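You operate a simulated robot arm through the tools that you are given. There is no shell and no other tool.

Carry out the task below with a simulated two-armed robot. There is one attempt and no reset: what you move stays moved.

JOB
Swap the green disc on the red handle for the yellow one and spin the white nut on tight.
Fine: the green disc goes on the peg of its size.

It is judged by the outcome, as a careful person would: the job done as asked, and still so three seconds after it is handed in. It fails if anything else is knocked over, pushed out of place, dropped, spilled or broken.

ROBOT AND FRAMES
Two 7-joint arms with two-finger parallel grippers on one trunk that stands fixed in place. Base frame: the origin is at the foot of the trunk, x ahead of it, y to its left, z up; the work surface is at about z = 0.778. Readings come in m, rad, newtons and seconds.
The left shoulder is at [0.07, 0.133, 1.176], the right one opposite. With the tool pointing down near the work surface each hand reaches from about 0.1 to 0.64 m from the base axis, measured 20 degrees to its own side. Payload 1.57 kg a hand.
The TCP of each hand is the grasp point between the finger pads, 0.03 m short of the fingertips. In the tool frame z runs along the fingers and y along their closing line. The gripper opens to 0.08 m. The fingers are 0.017 m wide and 0.012 m thick; the gripper's body (0.04 by 0.082 m) begins 0.08 m behind the TCP.
Orientation is told as [roll, pitch, yaw] about the base's x, y, z axes, in that order, counted from this pose: with the fingers straight down and closing along the base's y, the tool's x points along the base's -x, its y along +y and its z along -z.

CONTROLS
- The arms move only by the tool play_rows. It takes "left_plan", "right_plan" or both (then of equal length, played together; a hand with none holds still); each is one flat list of numbers, 6 for each row, row after row: the shift along the tool's x, y, z in m, then the turn, a rotation vector about the tool's x, y, z in rad. In form: [x, y, z, ax, ay, az, x, y, z, ax, ay, az, ...]. A call has 1 to 20 rows; each row shifts and turns the commanded pose from where the row before left it, along the tool's axes as they then stand. "left_gripper" and "right_gripper" are, for a hand that has rows, the finger opening in m, from 0 to 0.08, set as the call begins (left out, the last holds). Rows are played at 5 a second. More than 0.05 m and 0.15 rad between two rows, or a gripper value outside its range, and nothing of the call is played. A pose out of reach is approached as far as the arm can. The call stops where the force on the tool passes 40 N (or 10 N more than at its start, if that is more) or the arm is blocked; 0.2 s more then pass. Each finger travels about 0.153 m/s and halts on what it meets, pressing with about 30 N; the grip force reading is that of the motor and also rises with nothing between the fingers. The clock runs only during rows and for 0.2 s after the last one: add rows that do not move to give the fingers time. It gives the time, the measured TCP pose, the force on the tool (base axes), the opening and the grip force at its end, in the units of the frame above (readings bear some noise), with the torque about the TCP (base axes, N m) and any sound that the robot's microphone picked up, and new pictures: "views" is both (left out), scene, wrist or none (wrist: the cameras of the hands that moved).
- Cameras (640 x 400 px; columns grow to the right, rows downward): "scene" is now at [0.121, -0.0505, 1.3999]; the picture's right is [-0.55, -0.83, 0.00], its down [-0.50, 0.33, -0.80] and it looks along [0.67, -0.44, -0.60] (base axes); focal length 214 px, centre (320, 200). "left" rides on the left gripper at [0.072, 0.007, -0.122] in its tool frame; the picture's right is [-0.09, 1.00, 0.00], its down [-0.84, -0.08, -0.54] and it looks along [-0.54, -0.05, 0.84] (tool axes); focal length 238 px, centre (320, 200). "right" rides on the right gripper at [0.072, -0.007, -0.122] in its tool frame; the picture's right is [0.09, 1.00, 0.00], its down [-0.84, 0.08, -0.54] and it looks along [-0.54, 0.05, 0.84] (tool axes); focal length 238 px, centre (320, 200). There is no depth. A picture from a camera that has moved, and an enlarged one, comes with that camera's place and axes in the base frame and with its lens.
- raise_lower(by): slides the trunk up (or, below 0, down) by that many m; the arms and the scene camera ride with it, the base frame stays. It gives what a move gives, with no picture.
- head_to(pan, tilt): turns the head with the scene camera to pan (to the left, within 1.501 rad either way) and tilt (down, from -0.506 to 1.204), counted from straight ahead of the robot. It gives what a move gives, and a new picture of the scene camera.
- zoom(camera, box): a new picture of the part [left, top, right, bottom] of that camera's present view, enlarged. It takes no simulated time.
- sign_off(): hands the job in; it is judged then, once.

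Nothing tells you positions but the pictures and the camera data. Unless the task says otherwise, let go and move clear before handing in.

The tools are called after ">>>" by a JSON object that holds its "api" and its "payload". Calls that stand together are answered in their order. play_rows: Moves the arms, as the interface text tells. Its arguments: {"type":"object","properties":{"left_plan":{"type":"array","items":{"type":"number"}},"left_gripper":{"type":"number"},"right_plan":{"type":"array","items":{"type":"number"}},"right_gripper":{"type":"number"},"views":{"type":"string","enum":["both","scene","wrist","none"]}},"required":[]} The other tools are called the same way: raise_lower (by) slides the trunk up or down; head_to (pan, tilt) turns the head that bears the scene camera; zoom (camera, box) takes an enlarged picture of a part of a camera's view; sign_off () hands the job in.

At the start:

```text
clock: 0.0
left_tool_pos: [0.4117, -0.0184, 1.2386]
left_tool_rot: [0.0, 0.0, -0.002]
left_ft_force: [0.7, -0.3, -0.1]
left_moment: [-0.05, -0.04, -0.02]
left_opening: 0.0799
left_finger_force: 0.1
right_tool_pos: [0.2473, -0.3518, 1.2799]
right_tool_rot: [0.002, 0.0, 0.0]
right_ft_force: [-0.2, 0.0, 0.1]
right_moment: [-0.02, -0.01, -0.02]
right_opening: 0.0801
right_finger_force: 0.1
trunk travel left (down, up): [-0.75, 0.19]
head pan, tilt: [-0.586, 0.642]
```

scene: 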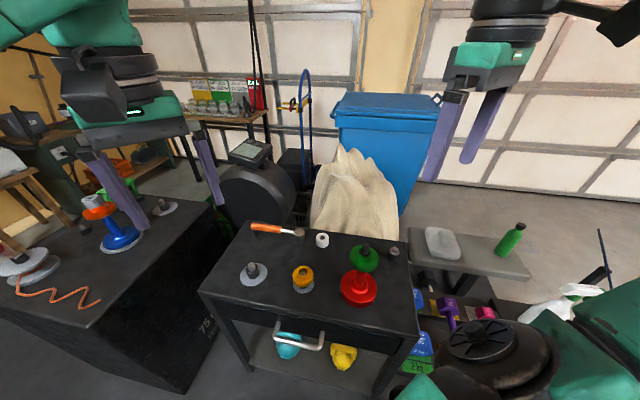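
right: 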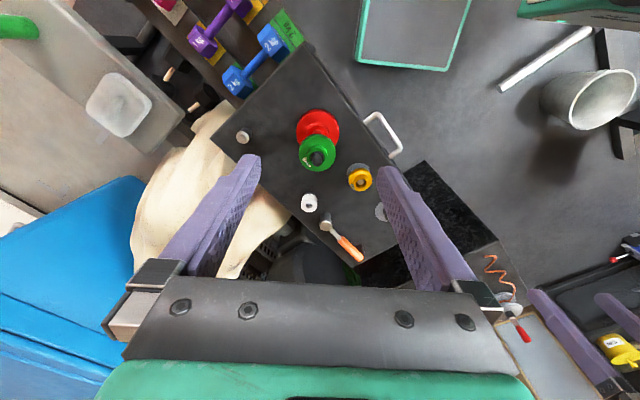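
left: 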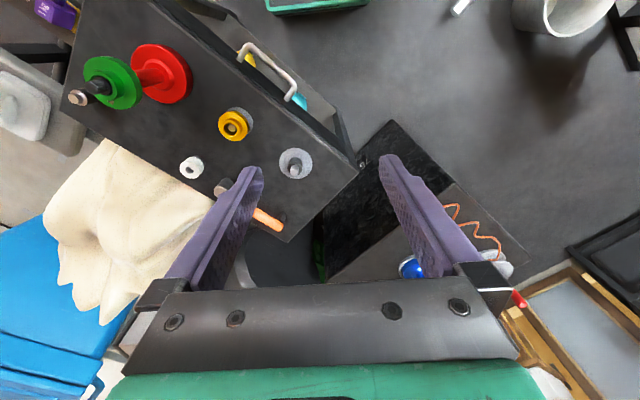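

I see a small cart with a red handle carrying a green disc, a yellow disc on a peg, a white nut, and other pegs. I'll look closer before moving.

>>> {"api": "zoom", "payload": {"camera": "scene", "box": [200, 210, 430, 350]}}

>>> {"api": "zoom", "payload": {"camera": "right", "box": [200, 60, 440, 270]}}

>>> {"api": "zoom", "payload": {"camera": "left", "box": [50, 20, 350, 240]}}

>>> {"api": "zoom", "payload": {"camera": "scene", "box": [0, 150, 240, 330]}}

```text
2.78 times, centred on (315, 280) of scene
camera zoom: at [0.121, -0.0505, 1.3999], right [-0.55, -0.83, 0.0], down [-0.5, 0.33, -0.8], along [0.67, -0.44, -0.6], focal length 597 px, centre (334, -23)
```

zoom: 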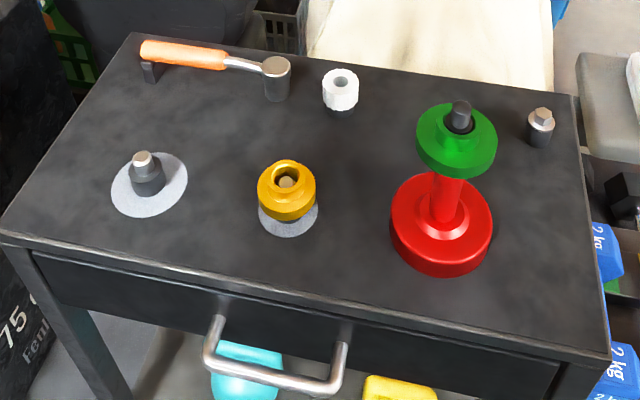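

```text
1.90 times, centred on (320, 165) of right
camera zoom: at [0.1752, -0.3561, 1.4026], right [-0.09, 1.0, 0.0], down [0.84, 0.08, 0.54], along [0.54, 0.05, -0.84], focal length 454 px, centre (320, 267)
```

zoom: 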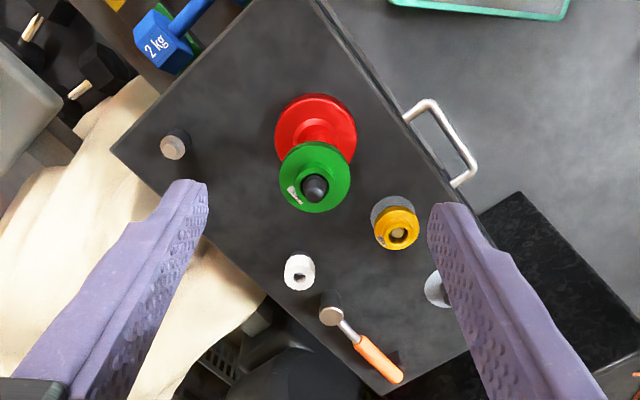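

```text
1.82 times, centred on (200, 130) of left
camera zoom: at [0.3404, -0.0119, 1.3609], right [0.09, 1.0, 0.0], down [0.84, -0.08, 0.54], along [0.54, -0.05, -0.84], focal length 433 px, centre (538, 327)
```

zoom: 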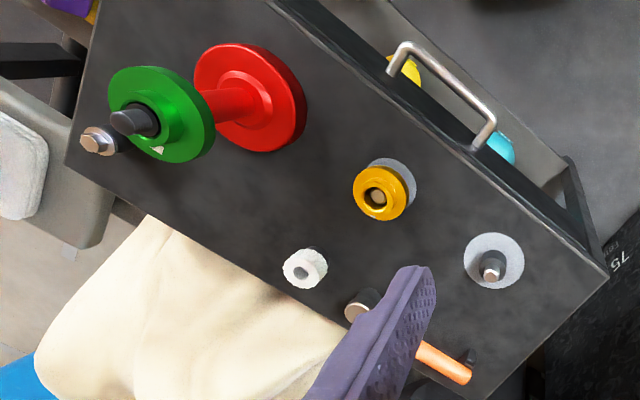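

```text
2.22 times, centred on (120, 240) of scene
camera zoom: at [0.121, -0.0505, 1.3999], right [-0.55, -0.83, 0.0], down [-0.5, 0.33, -0.8], along [0.67, -0.44, -0.6], focal length 477 px, centre (764, 111)
```

zoom: 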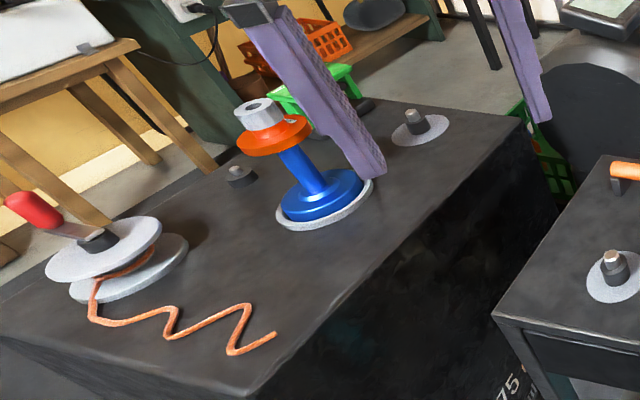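

The white nut sits on its own post, near the reach limit of the right arm. The cart has a big-pad peg at left, the yellow's smaller pad, and a bare post at right. I'll lower the trunk a little for better reach, then look from closer.

>>> {"api": "raise_lower", "payload": {"by": -0.1}}

```text
clock: 1.3
left_tool_pos: [0.4111, -0.0189, 1.1373]
left_tool_rot: [0.0, 0.001, 0.0]
left_ft_force: [0.0, -0.2, -0.7]
left_moment: [-0.02, -0.01, 0.02]
left_opening: 0.0799
left_finger_force: 0.0
right_tool_pos: [0.247, -0.3512, 1.1796]
right_tool_rot: [0.001, -0.001, -0.001]
right_ft_force: [-0.1, -0.2, -0.4]
right_moment: [0.01, 0.0, 0.0]
right_opening: 0.08
right_finger_force: 0.1
trunk travel left (down, up): [-0.65, 0.29]
head pan, tilt: [-0.586, 0.642]
```

Trunk is down; I'll take fresh closeups from all cameras.

>>> {"api": "zoom", "payload": {"camera": "scene", "box": [200, 180, 440, 330]}}

>>> {"api": "zoom", "payload": {"camera": "right", "box": [200, 60, 440, 210]}}

>>> {"api": "zoom", "payload": {"camera": "left", "box": [20, 20, 340, 220]}}

```text
2.67 times, centred on (320, 255) of scene
camera zoom: at [0.1208, -0.0505, 1.2999], right [-0.55, -0.83, 0.0], down [-0.5, 0.33, -0.8], along [0.67, -0.44, -0.6], focal length 572 px, centre (320, 53)
```

zoom: 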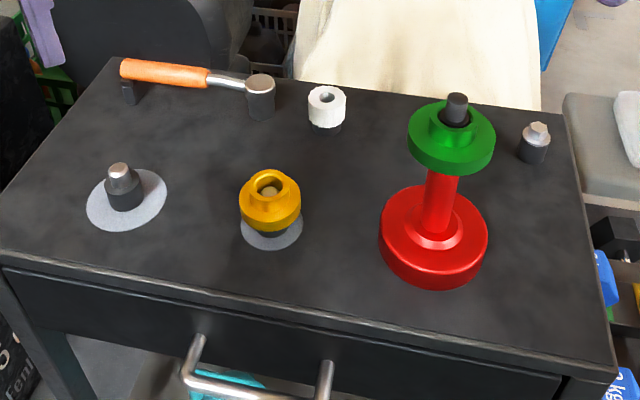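

```text
2.67 times, centred on (320, 135) of right
camera zoom: at [0.175, -0.356, 1.3026], right [-0.09, 1.0, 0.0], down [0.84, 0.08, 0.54], along [0.54, 0.05, -0.84], focal length 636 px, centre (320, 373)
```

zoom: 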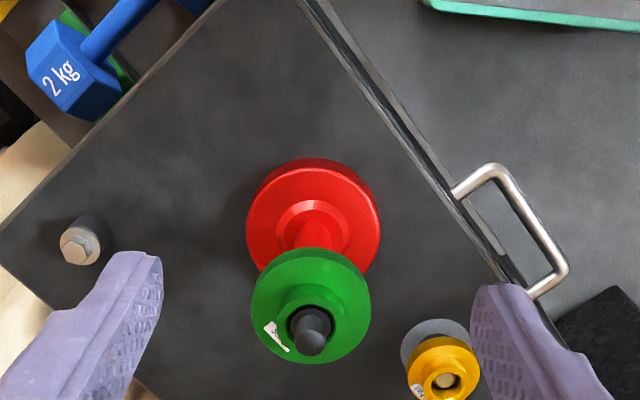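

```text
2.00 times, centred on (180, 120) of left
camera zoom: at [0.3403, -0.0118, 1.2609], right [0.09, 1.0, 0.0], down [0.84, -0.08, 0.54], along [0.54, -0.05, -0.84], focal length 477 px, centre (600, 360)
```

zoom: 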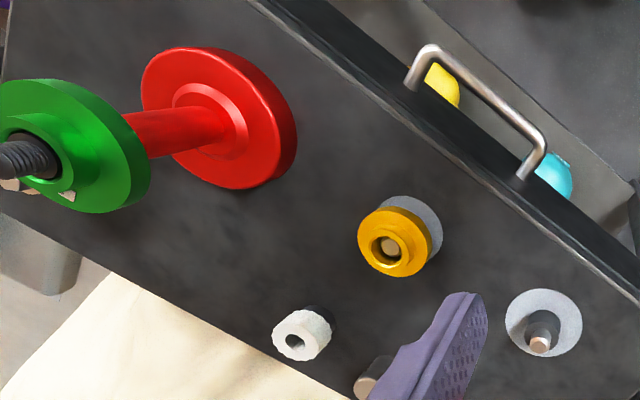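

Next I move both hands a bit closer: left toward the big-pad peg, right down near the green disc, purely to look.

>>> {"api": "play_rows", "payload": {"left_plan": [-0.015, -0.01, 0.0345, 0, 0, 0, -0.015, -0.01, 0.0345, 0, 0, 0, -0.015, -0.01, 0.0345, 0, 0, 0, -0.015, -0.01, 0.0345, 0, 0, 0, -0.015, -0.01, 0.0345, 0, 0, 0, -0.015, -0.01, 0.0345, 0, 0, 0], "right_plan": [0, 0, 0.018, 0, 0, 0, 0, 0, 0.018, 0, 0, 0, 0, 0, 0.018, 0, 0, 0, 0, 0, 0.018, 0, 0, 0, 0, 0, 0.018, 0, 0, 0, 0, 0, 0.018, 0, 0, 0]}}

```text
clock: 2.7
left_tool_pos: [0.5026, -0.079, 0.9303]
left_tool_rot: [-0.001, 0.0, 0.0]
left_ft_force: [-0.2, 0.4, 0.5]
left_moment: [0.01, -0.02, 0.01]
left_opening: 0.08
left_finger_force: 0.0
right_tool_pos: [0.249, -0.3521, 1.072]
right_tool_rot: [0.0, 0.001, 0.0]
right_ft_force: [0.5, -0.2, 0.3]
right_moment: [0.01, 0.04, -0.02]
right_opening: 0.0799
right_finger_force: 0.1
trunk travel left (down, up): [-0.65, 0.29]
head pan, tilt: [-0.586, 0.642]
camera scene: at [0.1218, -0.0517, 1.2998], right [-0.55, -0.83, 0.0], down [-0.5, 0.33, -0.8], along [0.67, -0.44, -0.6], focal length 214 px, centre (320, 200)
camera right: at [0.1756, -0.3566, 1.1938], right [-0.09, 1.0, 0.0], down [0.84, 0.08, 0.54], along [0.54, 0.05, -0.84], focal length 238 px, centre (320, 200)
camera left: at [0.4313, -0.0734, 1.0533], right [0.09, 1.0, 0.0], down [0.84, -0.08, 0.54], along [0.54, -0.05, -0.84], focal length 238 px, centre (320, 200)
```

scene: 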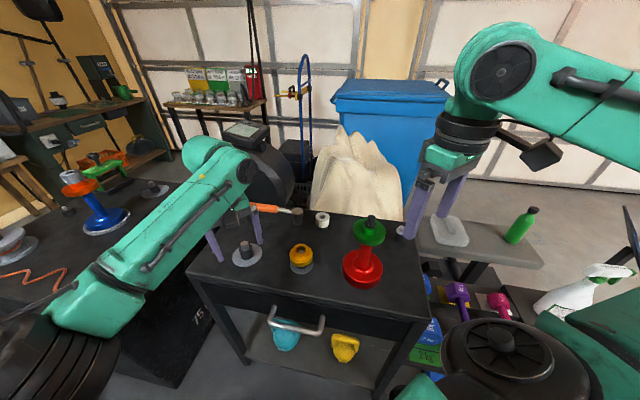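
right: 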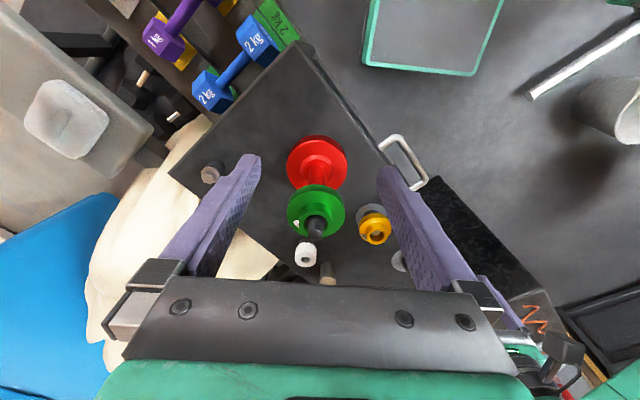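
left: 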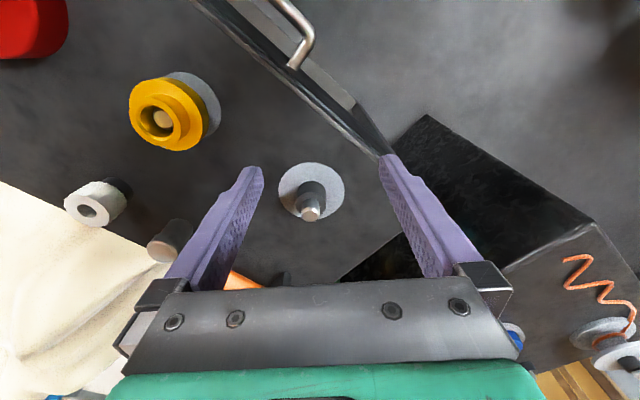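

>>> {"api": "zoom", "payload": {"camera": "left", "box": [40, 60, 360, 260]}}

>>> {"api": "zoom", "payload": {"camera": "right", "box": [180, 120, 420, 270]}}

>>> {"api": "zoom", "payload": {"camera": "scene", "box": [220, 190, 440, 328]}}

```text
2.00 times, centred on (200, 160) of left
camera zoom: at [0.4313, -0.0734, 1.0533], right [0.09, 1.0, 0.0], down [0.84, -0.08, 0.54], along [0.54, -0.05, -0.84], focal length 477 px, centre (560, 280)
```

zoom: 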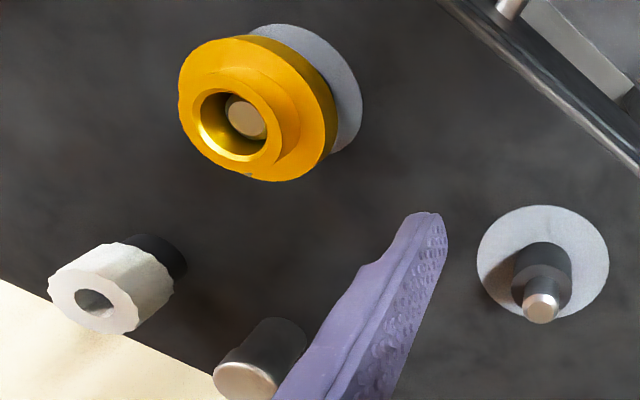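

```text
2.67 times, centred on (300, 195) of right
camera zoom: at [0.1756, -0.3566, 1.1938], right [-0.09, 1.0, 0.0], down [0.84, 0.08, 0.54], along [0.54, 0.05, -0.84], focal length 636 px, centre (373, 213)
```

zoom: 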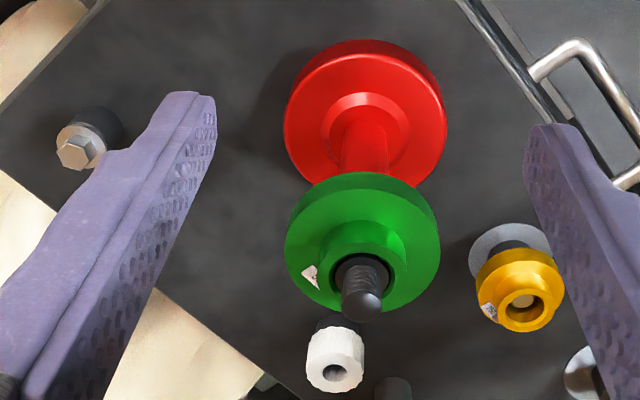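

```text
2.90 times, centred on (330, 259) of scene
camera zoom: at [0.1218, -0.0517, 1.2998], right [-0.55, -0.83, 0.0], down [-0.5, 0.33, -0.8], along [0.67, -0.44, -0.6], focal length 622 px, centre (291, 29)
```

zoom: 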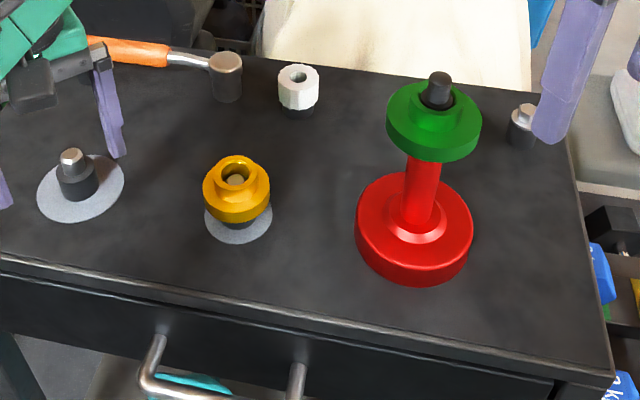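

Plan: green's place is the large-pad peg at about (0.59, -0.10); the handle's axis is near (0.354, -0.345). I move the left arm clear and bring the right hand over the handle, still above the stud.

>>> {"api": "play_rows", "payload": {"left_plan": [0.01, 0.01, -0.03, 0, 0, 0, 0.02, 0.02, -0.03, 0, 0, 0, 0.02, 0.03, -0.03, 0, 0, 0, 0.025, 0.035, -0.02, 0, 0, 0, 0.025, 0.035, -0.02, 0, 0, 0, 0.025, 0.035, -0.02, 0, 0, 0, 0.025, 0.035, -0.02, 0, 0, 0], "right_plan": [-0.015, 0.001, 0, 0, 0, 0, -0.015, 0.001, 0, 0, 0, 0, -0.015, 0.001, 0, 0, 0, 0, -0.015, 0.001, 0, 0, 0, 0, -0.015, 0.001, 0, 0, 0, 0, -0.015, 0.001, 0, 0, 0, 0, -0.015, 0.001, 0, 0, 0, 0]}}

```text
clock: 4.3
left_tool_pos: [0.3521, 0.1248, 1.101]
left_tool_rot: [-0.001, -0.001, 0.001]
left_ft_force: [0.1, -0.5, -0.2]
left_moment: [0.01, -0.05, 0.02]
left_opening: 0.0802
left_finger_force: 0.0
right_tool_pos: [0.3498, -0.3434, 1.0731]
right_tool_rot: [-0.002, -0.002, 0.0]
right_ft_force: [0.7, 0.3, -0.3]
right_moment: [-0.02, -0.02, -0.01]
right_opening: 0.0798
right_finger_force: 0.1
trunk travel left (down, up): [-0.65, 0.29]
head pan, tilt: [-0.586, 0.642]
camera scene: at [0.1197, -0.0486, 1.3], right [-0.55, -0.83, 0.0], down [-0.5, 0.33, -0.8], along [0.67, -0.44, -0.6], focal length 214 px, centre (320, 200)
camera right: at [0.2791, -0.3475, 1.1954], right [-0.09, 1.0, 0.0], down [0.84, 0.08, 0.54], along [0.54, 0.05, -0.84], focal length 238 px, centre (320, 200)
camera left: at [0.2787, 0.1306, 1.2238], right [0.09, 1.0, 0.0], down [0.84, -0.08, 0.54], along [0.54, -0.05, -0.84], focal length 238 px, centre (320, 200)
```

scene: 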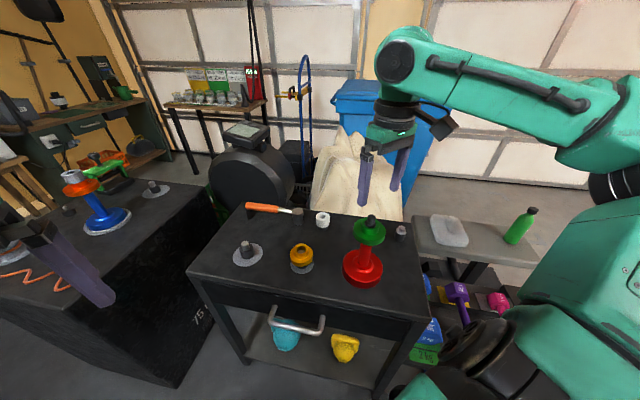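
right: 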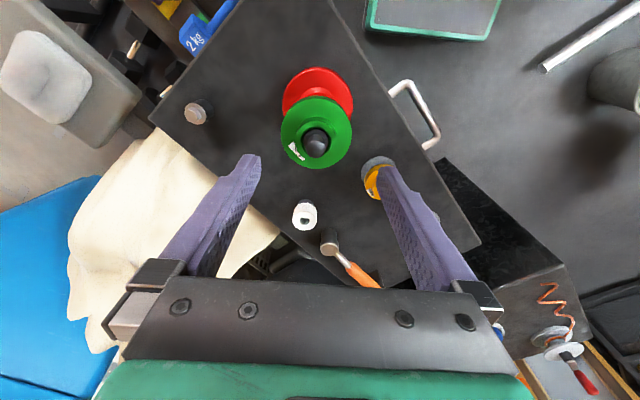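
left: 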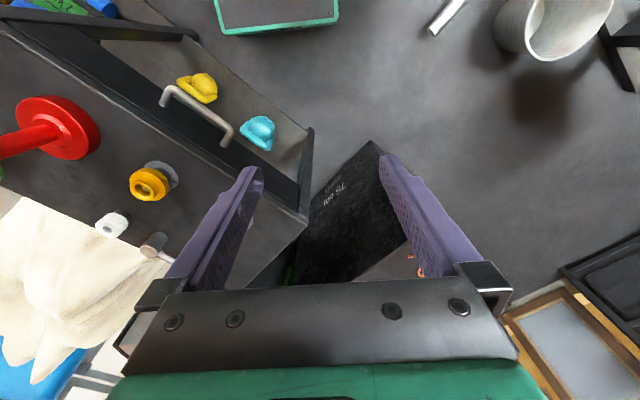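

>>> {"api": "zoom", "payload": {"camera": "right", "box": [260, 60, 380, 180]}}

>>> {"api": "zoom", "payload": {"camera": "scene", "box": [320, 190, 420, 290]}}

```text
3.33 times, centred on (320, 120) of right
camera zoom: at [0.2791, -0.3475, 1.1954], right [-0.09, 1.0, 0.0], down [0.84, 0.08, 0.54], along [0.54, 0.05, -0.84], focal length 794 px, centre (320, 467)
```

zoom: 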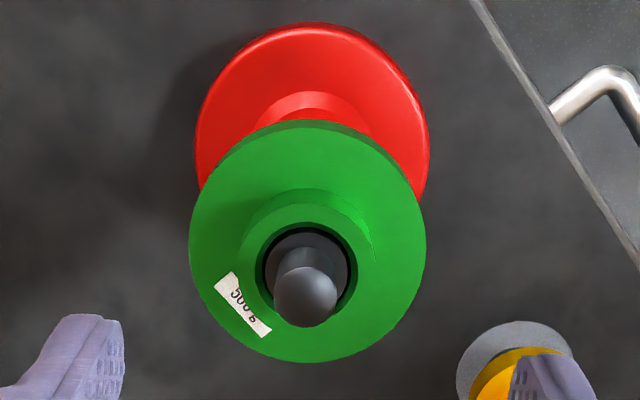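

```text
4.00 times, centred on (370, 240) of scene
camera zoom: at [0.1197, -0.0486, 1.3], right [-0.55, -0.83, 0.0], down [-0.5, 0.33, -0.8], along [0.67, -0.44, -0.6], focal length 858 px, centre (120, 40)
```

zoom: 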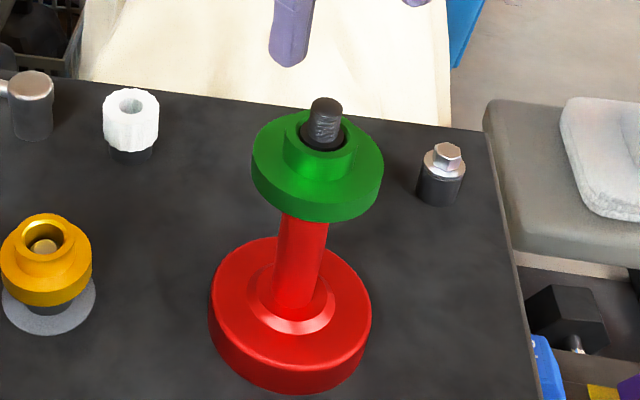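

The label reads 500 g; the handle's axis comes out at about (0.359, -0.348), hub top z≈0.961, flange top z≈0.941, stud top z≈0.981. I'll descend to straddle the green hub, fingers open.

>>> {"api": "play_rows", "payload": {"right_plan": [-0.0092, -0.0042, 0, 0, 0, 0, 0, 0, 0.025, 0, 0, 0, 0, 0, 0.025, 0, 0, 0, 0, 0, 0.025, 0, 0, 0, 0, 0, 0.018, 0, 0, 0, 0, 0, 0, 0, 0, 0]}}

```text
clock: 5.7
left_tool_pos: [0.3522, 0.1225, 1.1018]
left_tool_rot: [-0.001, 0.0, 0.001]
left_ft_force: [-0.2, -0.4, -0.3]
left_moment: [-0.05, 0.01, 0.04]
left_opening: 0.0799
left_finger_force: 0.1
right_tool_pos: [0.3617, -0.3495, 0.9795]
right_tool_rot: [-0.001, 0.001, -0.002]
right_ft_force: [-0.7, -0.1, -0.1]
right_moment: [0.0, -0.02, 0.02]
right_opening: 0.0798
right_finger_force: 0.2
trunk travel left (down, up): [-0.65, 0.29]
head pan, tilt: [-0.586, 0.642]
camera scene: at [0.121, -0.0503, 1.2999], right [-0.55, -0.83, 0.0], down [-0.5, 0.33, -0.8], along [0.67, -0.44, -0.6], focal length 214 px, centre (320, 200)
camera right: at [0.2892, -0.3534, 1.1016], right [-0.09, 1.0, 0.0], down [0.84, 0.08, 0.54], along [0.54, 0.05, -0.84], focal length 238 px, centre (320, 200)
```

scene: 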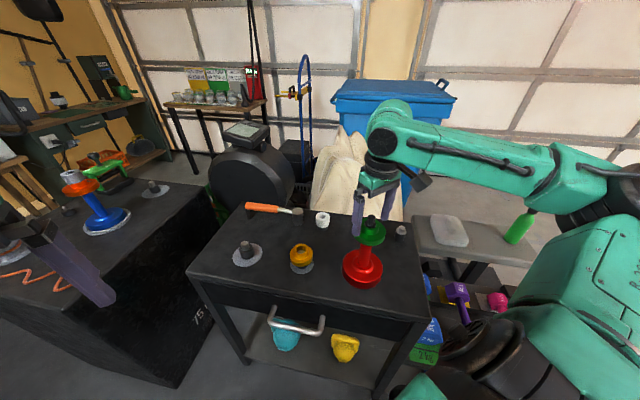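
right: 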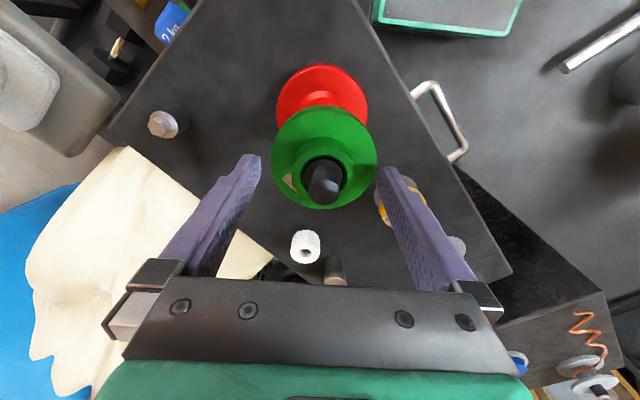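

>>> {"api": "zoom", "payload": {"camera": "right", "box": [220, 90, 420, 215]}}

>>> {"api": "zoom", "payload": {"camera": "scene", "box": [320, 170, 420, 240]}}

```text
3.20 times, centred on (320, 152) of right
camera zoom: at [0.2892, -0.3534, 1.1016], right [-0.09, 1.0, 0.0], down [0.84, 0.08, 0.54], along [0.54, 0.05, -0.84], focal length 763 px, centre (320, 352)
```

zoom: 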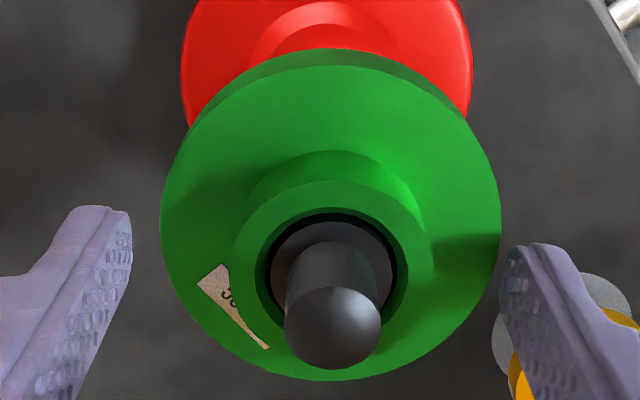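

```text
5.71 times, centred on (370, 205) of scene
camera zoom: at [0.121, -0.0503, 1.2999], right [-0.55, -0.83, 0.0], down [-0.5, 0.33, -0.8], along [0.67, -0.44, -0.6], focal length 1226 px, centre (34, 171)
```

zoom: 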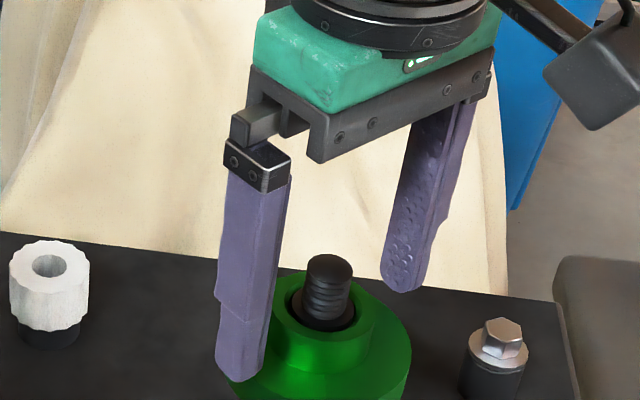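

Aligned within 2 mm. I shift slightly, lower 4 mm and close on the hub.

>>> {"api": "play_rows", "payload": {"right_plan": [0.0005, 0.002, 0.004, 0, 0, 0, 0, 0, 0, 0, 0, 0], "views": "none"}}

>>> {"api": "play_rows", "payload": {"right_plan": [0, 0, 0, 0, 0, 0, 0, 0, 0, 0, 0, 0, 0, 0, 0, 0, 0, 0], "right_gripper": 0.0}}

```text
clock: 6.3
left_tool_pos: [0.3525, 0.1223, 1.1012]
left_tool_rot: [0.0, -0.002, 0.001]
left_ft_force: [-0.2, -0.5, 0.2]
left_moment: [0.02, 0.02, 0.01]
left_opening: 0.0798
left_finger_force: 0.0
right_tool_pos: [0.3604, -0.3467, 0.9742]
right_tool_rot: [0.0, -0.001, -0.001]
right_ft_force: [-0.1, -0.2, 0.8]
right_moment: [-0.03, -0.01, -0.03]
right_opening: 0.0799
right_finger_force: 0.1
trunk travel left (down, up): [-0.65, 0.29]
head pan, tilt: [-0.586, 0.642]
```

```text
clock: 7.1
left_tool_pos: [0.352, 0.1229, 1.1012]
left_tool_rot: [0.001, 0.001, 0.001]
left_ft_force: [0.7, -0.4, 0.3]
left_moment: [-0.02, -0.02, 0.01]
left_opening: 0.0799
left_finger_force: 0.0
right_tool_pos: [0.3605, -0.3464, 0.9743]
right_tool_rot: [0.0, -0.001, 0.001]
right_ft_force: [-0.4, 1.2, -0.4]
right_moment: [0.07, -0.04, 0.0]
right_opening: 0.0404
right_finger_force: 29.6
trunk travel left (down, up): [-0.65, 0.29]
head pan, tilt: [-0.586, 0.642]
camera scene: at [0.121, -0.0503, 1.2999], right [-0.55, -0.83, 0.0], down [-0.5, 0.33, -0.8], along [0.67, -0.44, -0.6], focal length 214 px, centre (320, 200)
camera right: at [0.2889, -0.3512, 1.0976], right [-0.09, 1.0, 0.0], down [0.84, 0.08, 0.54], along [0.54, 0.05, -0.84], focal length 238 px, centre (320, 200)
```

scene: 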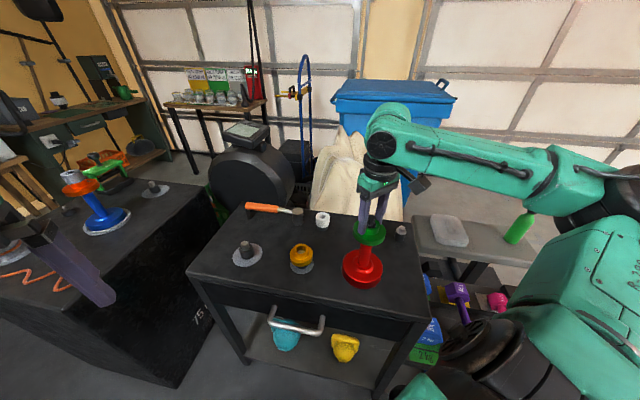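
right: 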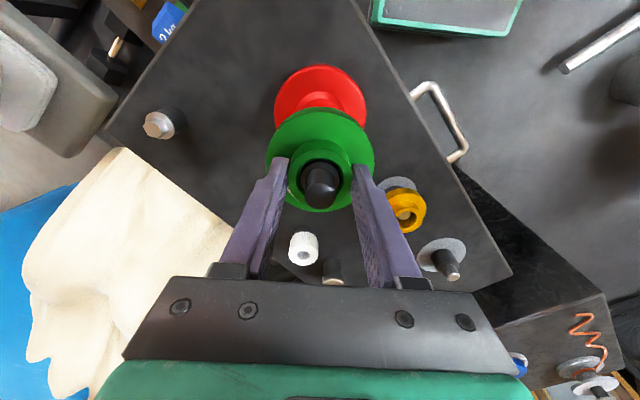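

The hub (0.040 m) is gripped and centred. I lift slowly straight up.

>>> {"api": "play_rows", "payload": {"right_plan": [0, 0, -0.006, 0, 0, 0, 0, 0, -0.006, 0, 0, 0, 0, 0, -0.006, 0, 0, 0]}}

```text
clock: 7.9
left_tool_pos: [0.3532, 0.1227, 1.101]
left_tool_rot: [-0.001, 0.0, -0.001]
left_ft_force: [0.3, -0.6, 0.2]
left_moment: [0.01, -0.04, 0.0]
left_opening: 0.08
left_finger_force: 0.1
right_tool_pos: [0.3619, -0.3476, 0.992]
right_tool_rot: [0.002, 0.002, -0.001]
right_ft_force: [0.1, -0.3, -4.0]
right_moment: [-0.01, 0.05, 0.01]
right_opening: 0.0403
right_finger_force: 30.0
trunk travel left (down, up): [-0.65, 0.29]
head pan, tilt: [-0.586, 0.642]
camera scene: at [0.1217, -0.0511, 1.2997], right [-0.55, -0.83, 0.0], down [-0.5, 0.33, -0.8], along [0.67, -0.44, -0.6], focal length 214 px, centre (320, 200)
camera right: at [0.2893, -0.3519, 1.1151], right [-0.09, 1.0, 0.0], down [0.84, 0.08, 0.54], along [0.54, 0.05, -0.84], focal length 238 px, centre (320, 200)
```

scene: 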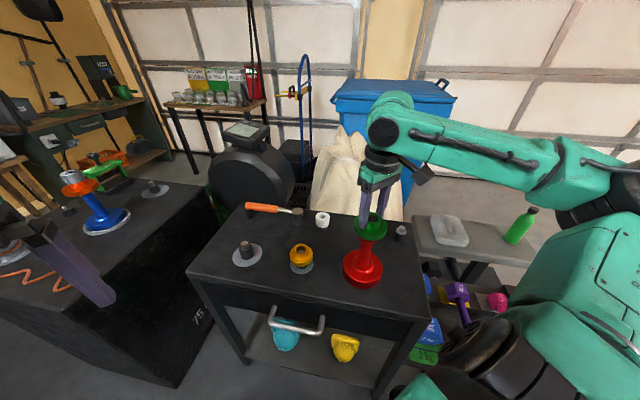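
right: 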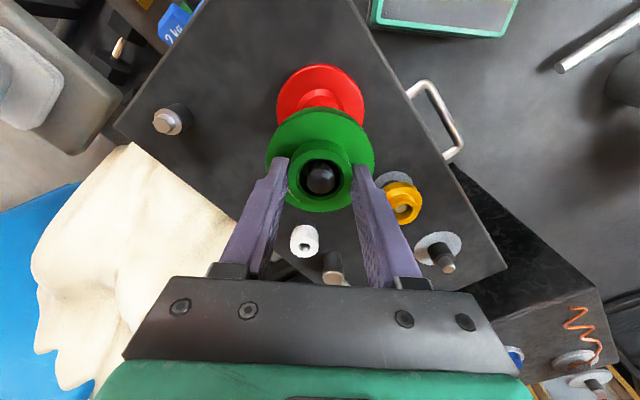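

Clear slide with only the disc's weight felt. I'll lift fully above the stud, then travel to a lookout near the left peg.

>>> {"api": "play_rows", "payload": {"right_plan": [0, 0, -0.02, 0, 0, 0, 0, 0, -0.025, 0, 0, 0, 0, 0, -0.025, 0, 0, 0, -0.0233, 0.0328, 0, 0, 0, 0, -0.0233, 0.0328, 0, 0, 0, 0, -0.0233, 0.0328, 0, 0, 0, 0, -0.0233, 0.0328, 0, 0, 0, 0, -0.0233, 0.0328, 0, 0, 0, 0, -0.0233, 0.0328, 0, 0, 0, 0, 0, 0, 0.02, 0, 0, 0, 0, 0, 0, 0, 0, 0]}}

```text
clock: 10.3
left_tool_pos: [0.3531, 0.1223, 1.1012]
left_tool_rot: [0.001, 0.0, 0.0]
left_ft_force: [-0.2, 0.6, 0.7]
left_moment: [0.0, -0.03, 0.0]
left_opening: 0.0799
left_finger_force: 0.1
right_tool_pos: [0.5015, -0.1495, 1.0424]
right_tool_rot: [0.0, -0.001, 0.0]
right_ft_force: [-0.1, -0.3, -4.7]
right_moment: [-0.03, 0.0, 0.02]
right_opening: 0.0401
right_finger_force: 29.9
trunk travel left (down, up): [-0.65, 0.29]
head pan, tilt: [-0.586, 0.642]
camera scene: at [0.1213, -0.0504, 1.2998], right [-0.55, -0.83, 0.0], down [-0.5, 0.33, -0.8], along [0.67, -0.44, -0.6], focal length 214 px, centre (320, 200)
camera right: at [0.4291, -0.154, 1.1651], right [-0.09, 1.0, 0.0], down [0.84, 0.08, 0.54], along [0.54, 0.05, -0.84], focal length 238 px, centre (320, 200)
```

scene: 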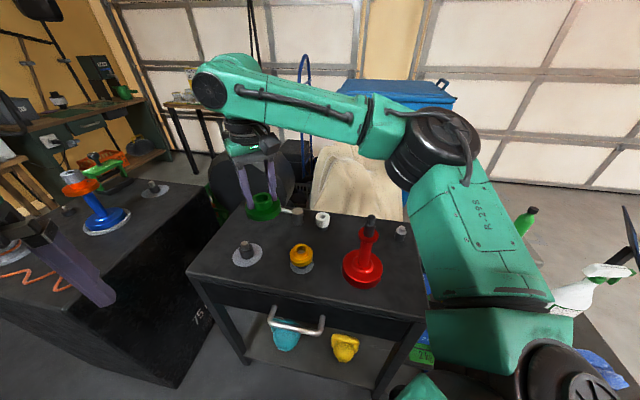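
right: 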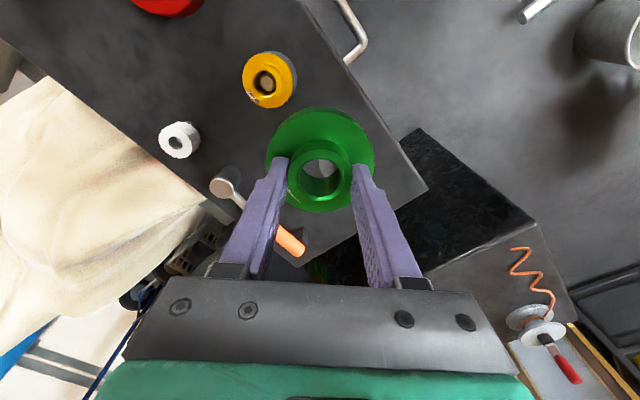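

>>> {"api": "zoom", "payload": {"camera": "right", "box": [240, 30, 400, 230]}}

>>> {"api": "zoom", "payload": {"camera": "scene", "box": [190, 160, 350, 290]}}

>>> {"api": "zoom", "payload": {"camera": "scene", "box": [330, 200, 420, 290]}}

```text
2.00 times, centred on (320, 130) of right
camera zoom: at [0.4291, -0.154, 1.1651], right [-0.09, 1.0, 0.0], down [0.84, 0.08, 0.54], along [0.54, 0.05, -0.84], focal length 477 px, centre (320, 340)
```

zoom: 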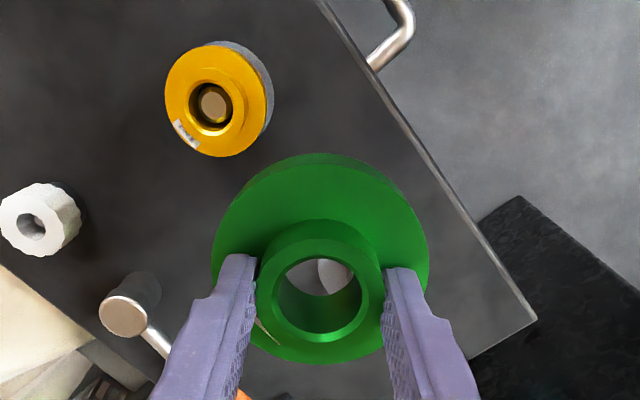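

```text
3.08 times, centred on (270, 225) of scene
camera zoom: at [0.1213, -0.0504, 1.2998], right [-0.55, -0.83, 0.0], down [-0.5, 0.33, -0.8], along [0.67, -0.44, -0.6], focal length 660 px, centre (474, 123)
```

zoom: 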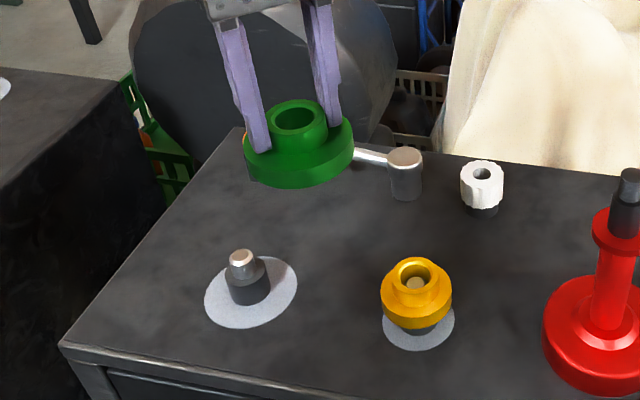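

```text
4.44 times, centred on (375, 245) of scene
camera zoom: at [0.1213, -0.0504, 1.2998], right [-0.55, -0.83, 0.0], down [-0.5, 0.33, -0.8], along [0.67, -0.44, -0.6], focal length 953 px, centre (76, 0)
```

zoom: 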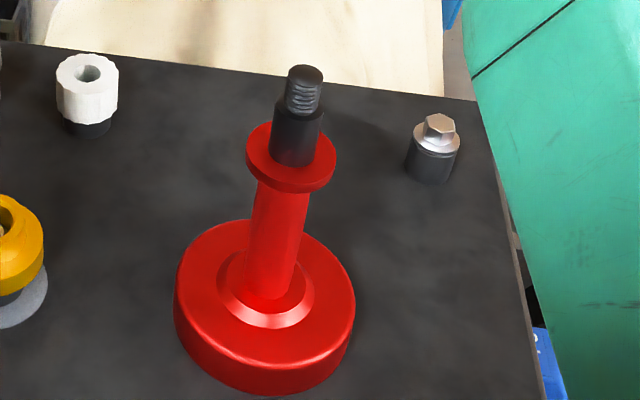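

Through the bore I can use the wrist camera to align on the peg. I move over the large-pad peg (about 0.594, -0.100) and descend to just above its tip.

>>> {"api": "play_rows", "payload": {"right_plan": [-0.0231, 0.0124, 0, 0, 0, 0, -0.0231, 0.0124, 0, 0, 0, 0, -0.0231, 0.0124, 0, 0, 0, 0, -0.0232, 0.0125, 0, 0, 0, 0, 0, 0, 0.03, 0, 0, 0, 0, 0, 0.03, 0, 0, 0, 0, 0, 0.03, 0, 0, 0, 0, 0, 0.03, 0, 0, 0, 0, 0, 0.015, 0, 0, 0, 0, 0, 0, 0, 0, 0]}}

>>> {"api": "zoom", "payload": {"camera": "right", "box": [240, 80, 400, 230]}}

>>> {"api": "zoom", "payload": {"camera": "scene", "box": [190, 190, 310, 290]}}

```text
clock: 12.5
left_tool_pos: [0.3534, 0.1215, 1.101]
left_tool_rot: [-0.001, 0.001, 0.0]
left_ft_force: [0.7, 0.2, -0.1]
left_moment: [-0.05, 0.01, 0.01]
left_opening: 0.0801
left_finger_force: 0.1
right_tool_pos: [0.5185, -0.1509, 0.8848]
right_tool_rot: [-0.001, 0.0, 0.0]
right_ft_force: [0.0, -0.8, -5.1]
right_moment: [-0.01, 0.0, 0.01]
right_opening: 0.0404
right_finger_force: 30.0
right hand out of reach, approached as far as the arm can: row 1, 2, 3, 4
trunk travel left (down, up): [-0.65, 0.29]
head pan, tilt: [-0.586, 0.642]
camera scene: at [0.1218, -0.0506, 1.2998], right [-0.55, -0.83, 0.0], down [-0.5, 0.33, -0.8], along [0.67, -0.44, -0.6], focal length 214 px, centre (320, 200)
camera right: at [0.4456, -0.1563, 1.0076], right [-0.09, 1.0, 0.0], down [0.84, 0.08, 0.54], along [0.54, 0.05, -0.84], focal length 238 px, centre (320, 200)
```

scene: 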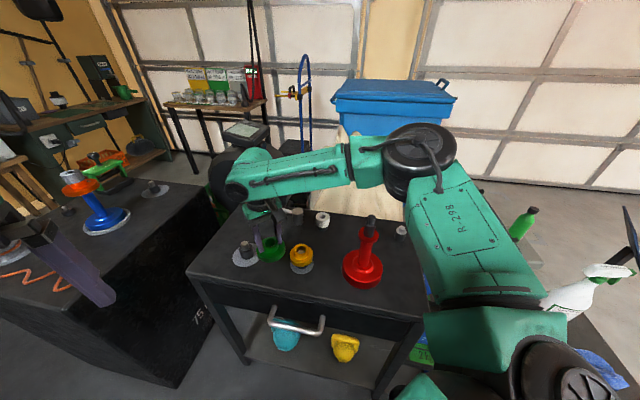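
right: 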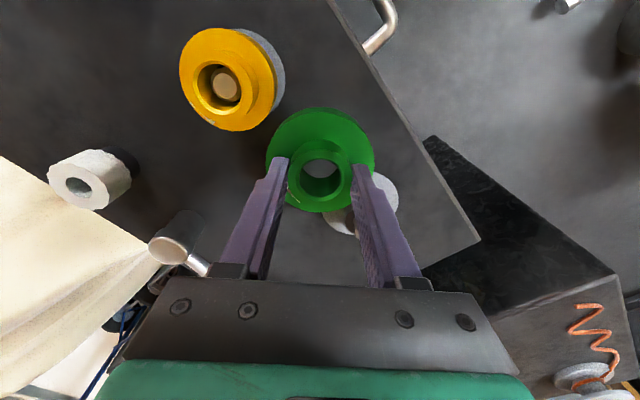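

```text
2.67 times, centred on (320, 155) of right
camera zoom: at [0.4456, -0.1563, 1.0076], right [-0.09, 1.0, 0.0], down [0.84, 0.08, 0.54], along [0.54, 0.05, -0.84], focal length 636 px, centre (320, 320)
```

zoom: 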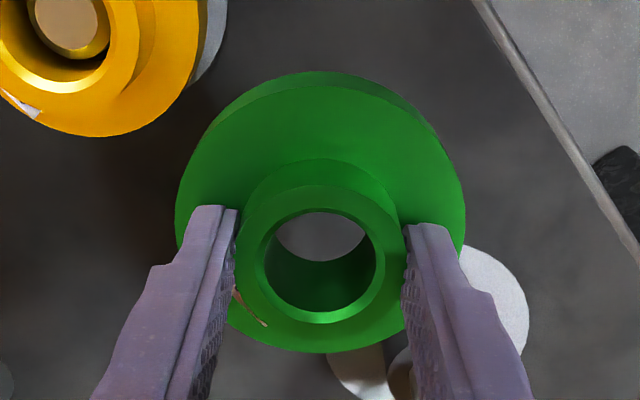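

```text
4.00 times, centred on (250, 240) of scene
camera zoom: at [0.1218, -0.0506, 1.2998], right [-0.55, -0.83, 0.0], down [-0.5, 0.33, -0.8], along [0.67, -0.44, -0.6], focal length 858 px, centre (600, 40)
```

zoom: 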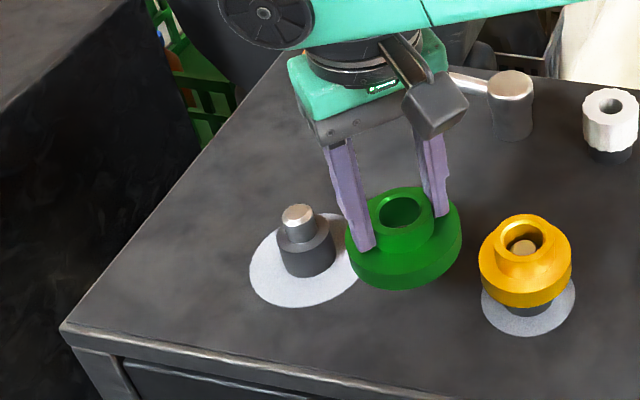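

The arm couldn't reach forward at that height (nothing touched). The reach is best with the trunk about 0.12 m higher, so I'll raise it, carrying the disc up with it.

>>> {"api": "raise_lower", "payload": {"by": 0.12}}

```text
clock: 14.0
left_tool_pos: [0.3532, 0.1215, 1.2214]
left_tool_rot: [-0.001, 0.001, 0.0]
left_ft_force: [-0.5, 0.6, 0.9]
left_moment: [0.03, 0.03, 0.02]
left_opening: 0.0799
left_finger_force: 0.1
right_tool_pos: [0.5187, -0.151, 1.0047]
right_tool_rot: [0.0, 0.001, 0.0]
right_ft_force: [0.5, 0.0, -5.4]
right_moment: [0.01, 0.03, -0.03]
right_opening: 0.0402
right_finger_force: 30.0
trunk travel left (down, up): [-0.77, 0.17]
head pan, tilt: [-0.586, 0.642]
```

>>> {"api": "play_rows", "payload": {"right_plan": [0, 0, 0.03, 0, 0, 0, 0, 0, 0.03, 0, 0, 0, 0, 0, 0.025, 0, 0, 0, -0.0188, 0.0128, 0, 0, 0, 0, -0.0188, 0.0128, 0, 0, 0, 0, -0.0188, 0.0128, 0, 0, 0, 0, -0.0188, 0.0128, 0, 0, 0, 0, 0, 0, 0, 0, 0, 0]}}

>>> {"api": "zoom", "payload": {"camera": "right", "box": [240, 80, 400, 230]}}

>>> {"api": "zoom", "payload": {"camera": "scene", "box": [190, 210, 310, 310]}}

```text
clock: 15.8
left_tool_pos: [0.3525, 0.1218, 1.2216]
left_tool_rot: [-0.001, 0.0, 0.0]
left_ft_force: [0.4, 0.4, -0.5]
left_moment: [-0.01, 0.02, 0.0]
left_opening: 0.0799
left_finger_force: 0.1
right_tool_pos: [0.5052, -0.1615, 0.9452]
right_tool_rot: [0.002, -0.001, 0.0]
right_ft_force: [0.3, -0.2, -4.7]
right_moment: [0.02, -0.03, 0.01]
right_opening: 0.0404
right_finger_force: 29.9
right hand out of reach, approached as far as the arm can: row 1, 2, 3, 4, 5, 6, 7
trunk travel left (down, up): [-0.77, 0.17]
head pan, tilt: [-0.586, 0.642]
camera scene: at [0.1221, -0.0508, 1.4197], right [-0.55, -0.83, 0.0], down [-0.5, 0.33, -0.8], along [0.67, -0.44, -0.6], focal length 214 px, centre (320, 200)
camera right: at [0.4342, -0.1655, 1.0681], right [-0.09, 1.0, 0.0], down [0.84, 0.08, 0.54], along [0.54, 0.05, -0.84], focal length 238 px, centre (320, 200)
```

scene: 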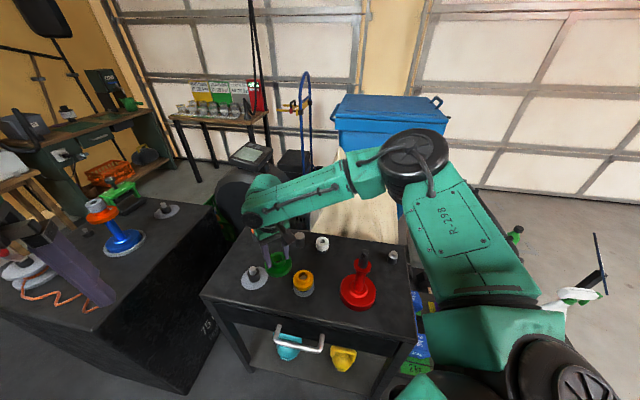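
right: 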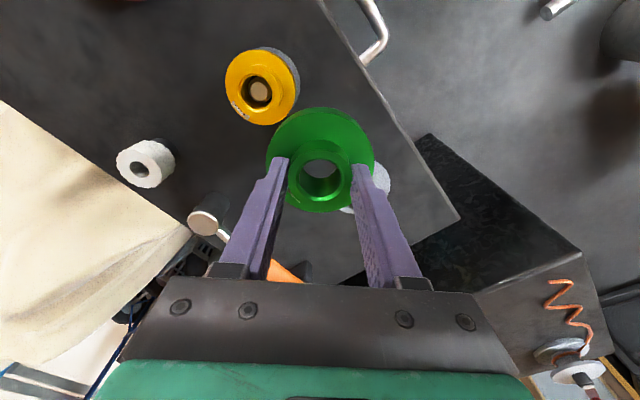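

```text
2.67 times, centred on (320, 155) of right
camera zoom: at [0.4342, -0.1655, 1.0681], right [-0.09, 1.0, 0.0], down [0.84, 0.08, 0.54], along [0.54, 0.05, -0.84], focal length 636 px, centre (320, 320)
```

zoom: 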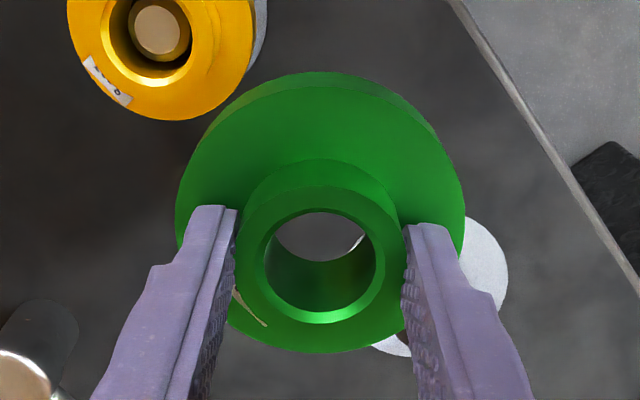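

```text
4.00 times, centred on (250, 260) of scene
camera zoom: at [0.1221, -0.0508, 1.4197], right [-0.55, -0.83, 0.0], down [-0.5, 0.33, -0.8], along [0.67, -0.44, -0.6], focal length 858 px, centre (600, -40)
```

zoom: 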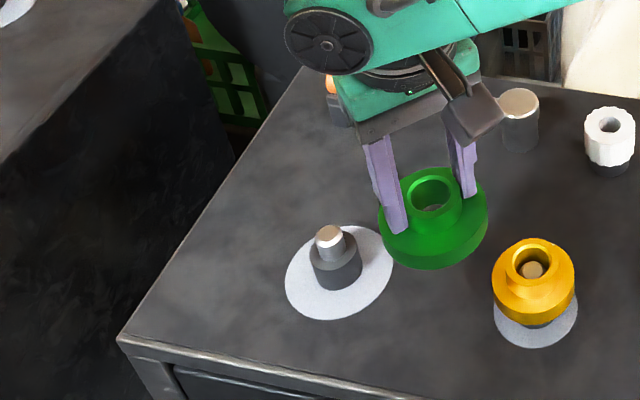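

Raising made it worse, so this looks like a joint limit rather than pure distance. I'll go up, lower the trunk again, and try approaching at lower height with a different hand yaw.

>>> {"api": "play_rows", "payload": {"right_plan": [0, 0, -0.025, 0, 0, 0, 0, 0, -0.025, 0, 0, 0, 0, 0, -0.025, 0, 0, 0, 0, 0, -0.025, 0, 0, 0, 0, 0, 0, 0, 0, 0], "views": "none"}}

>>> {"api": "raise_lower", "payload": {"by": -0.12}}

```text
clock: 17.0
left_tool_pos: [0.3538, 0.1215, 1.2203]
left_tool_rot: [0.001, -0.001, 0.001]
left_ft_force: [0.0, 0.3, -0.1]
left_moment: [0.01, 0.01, 0.0]
left_opening: 0.0802
left_finger_force: 0.1
right_tool_pos: [0.5061, -0.1602, 1.0447]
right_tool_rot: [-0.001, 0.002, -0.002]
right_ft_force: [0.4, 0.0, -5.4]
right_moment: [-0.01, 0.04, 0.01]
right_opening: 0.0404
right_finger_force: 29.8
trunk travel left (down, up): [-0.77, 0.17]
head pan, tilt: [-0.586, 0.642]
```

```text
clock: 18.5
left_tool_pos: [0.3531, 0.1223, 1.1012]
left_tool_rot: [0.001, 0.001, -0.001]
left_ft_force: [-0.5, 0.3, 0.4]
left_moment: [-0.01, -0.02, -0.01]
left_opening: 0.0799
left_finger_force: 0.1
right_tool_pos: [0.5062, -0.1603, 0.9261]
right_tool_rot: [0.0, 0.0, 0.0]
right_ft_force: [0.9, -1.2, -3.9]
right_moment: [-0.03, 0.0, 0.03]
right_opening: 0.0404
right_finger_force: 29.6
trunk travel left (down, up): [-0.65, 0.29]
head pan, tilt: [-0.586, 0.642]
```

>>> {"api": "play_rows", "payload": {"right_plan": [-0.02, 0.01, 0, 0, 0, 0, -0.02, 0.01, 0, 0, 0, 0], "views": "scene"}}

```text
clock: 19.1
left_tool_pos: [0.3536, 0.121, 1.1018]
left_tool_rot: [0.0, 0.0, 0.0]
left_ft_force: [-0.3, 0.4, 0.6]
left_moment: [-0.01, 0.02, 0.01]
left_opening: 0.0801
left_finger_force: 0.1
right_tool_pos: [0.529, -0.1521, 0.9275]
right_tool_rot: [0.001, -0.002, 0.001]
right_ft_force: [-0.6, 0.6, -4.4]
right_moment: [0.03, -0.01, 0.02]
right_opening: 0.0407
right_finger_force: 29.6
right hand out of reach, approached as far as the arm can: row 2
trunk travel left (down, up): [-0.65, 0.29]
head pan, tilt: [-0.586, 0.642]
camera scene: at [0.1212, -0.0509, 1.2998], right [-0.55, -0.83, 0.0], down [-0.5, 0.33, -0.8], along [0.67, -0.44, -0.6], focal length 214 px, centre (320, 200)
```

scene: 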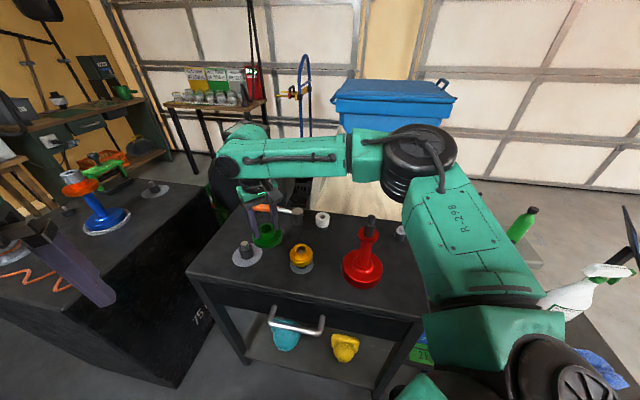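

>>> {"api": "play_rows", "payload": {"right_plan": [0.015, 0, 0, 0, 0, -0.15, 0, 0, 0, 0, 0, -0.15, 0, 0, 0, 0, 0, -0.15, 0, 0, 0, 0, 0, -0.15], "views": "none"}}

```text
clock: 20.1
left_tool_pos: [0.3518, 0.1216, 1.1007]
left_tool_rot: [-0.001, 0.001, 0.001]
left_ft_force: [0.1, -0.5, 0.4]
left_moment: [0.0, 0.0, 0.01]
left_opening: 0.08
left_finger_force: 0.1
right_tool_pos: [0.513, -0.1522, 0.9272]
right_tool_rot: [0.002, 0.0, 0.602]
right_ft_force: [0.1, -0.2, -4.7]
right_moment: [0.01, -0.03, 0.02]
right_opening: 0.0406
right_finger_force: 30.3
trunk travel left (down, up): [-0.65, 0.29]
head pan, tilt: [-0.586, 0.642]
```

>>> {"api": "play_rows", "payload": {"right_plan": [-0.0221, -0.0031, 0, 0, 0, 0, -0.0221, -0.0031, 0, 0, 0, 0, -0.0221, -0.0031, 0, 0, 0, 0], "views": "scene"}}

```text
clock: 20.9
left_tool_pos: [0.3528, 0.1214, 1.1012]
left_tool_rot: [-0.001, 0.002, -0.001]
left_ft_force: [0.0, -1.5, 0.1]
left_moment: [0.04, -0.02, 0.02]
left_opening: 0.08
left_finger_force: 0.0
right_tool_pos: [0.526, -0.1482, 0.929]
right_tool_rot: [0.0, 0.0, 0.601]
right_ft_force: [0.1, 0.9, -4.8]
right_moment: [0.05, 0.0, 0.0]
right_opening: 0.0404
right_finger_force: 30.0
right hand out of reach, approached as far as the arm can: row 1, 2, 3
trunk travel left (down, up): [-0.65, 0.29]
head pan, tilt: [-0.586, 0.642]
camera scene: at [0.1222, -0.0506, 1.2997], right [-0.55, -0.83, 0.0], down [-0.5, 0.33, -0.8], along [0.67, -0.44, -0.6], focal length 214 px, centre (320, 200)
```

scene: 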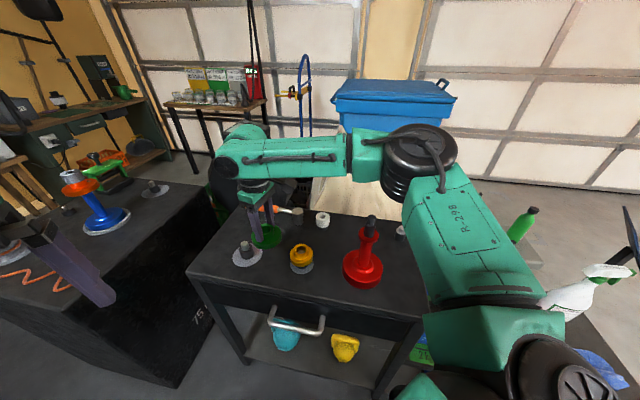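

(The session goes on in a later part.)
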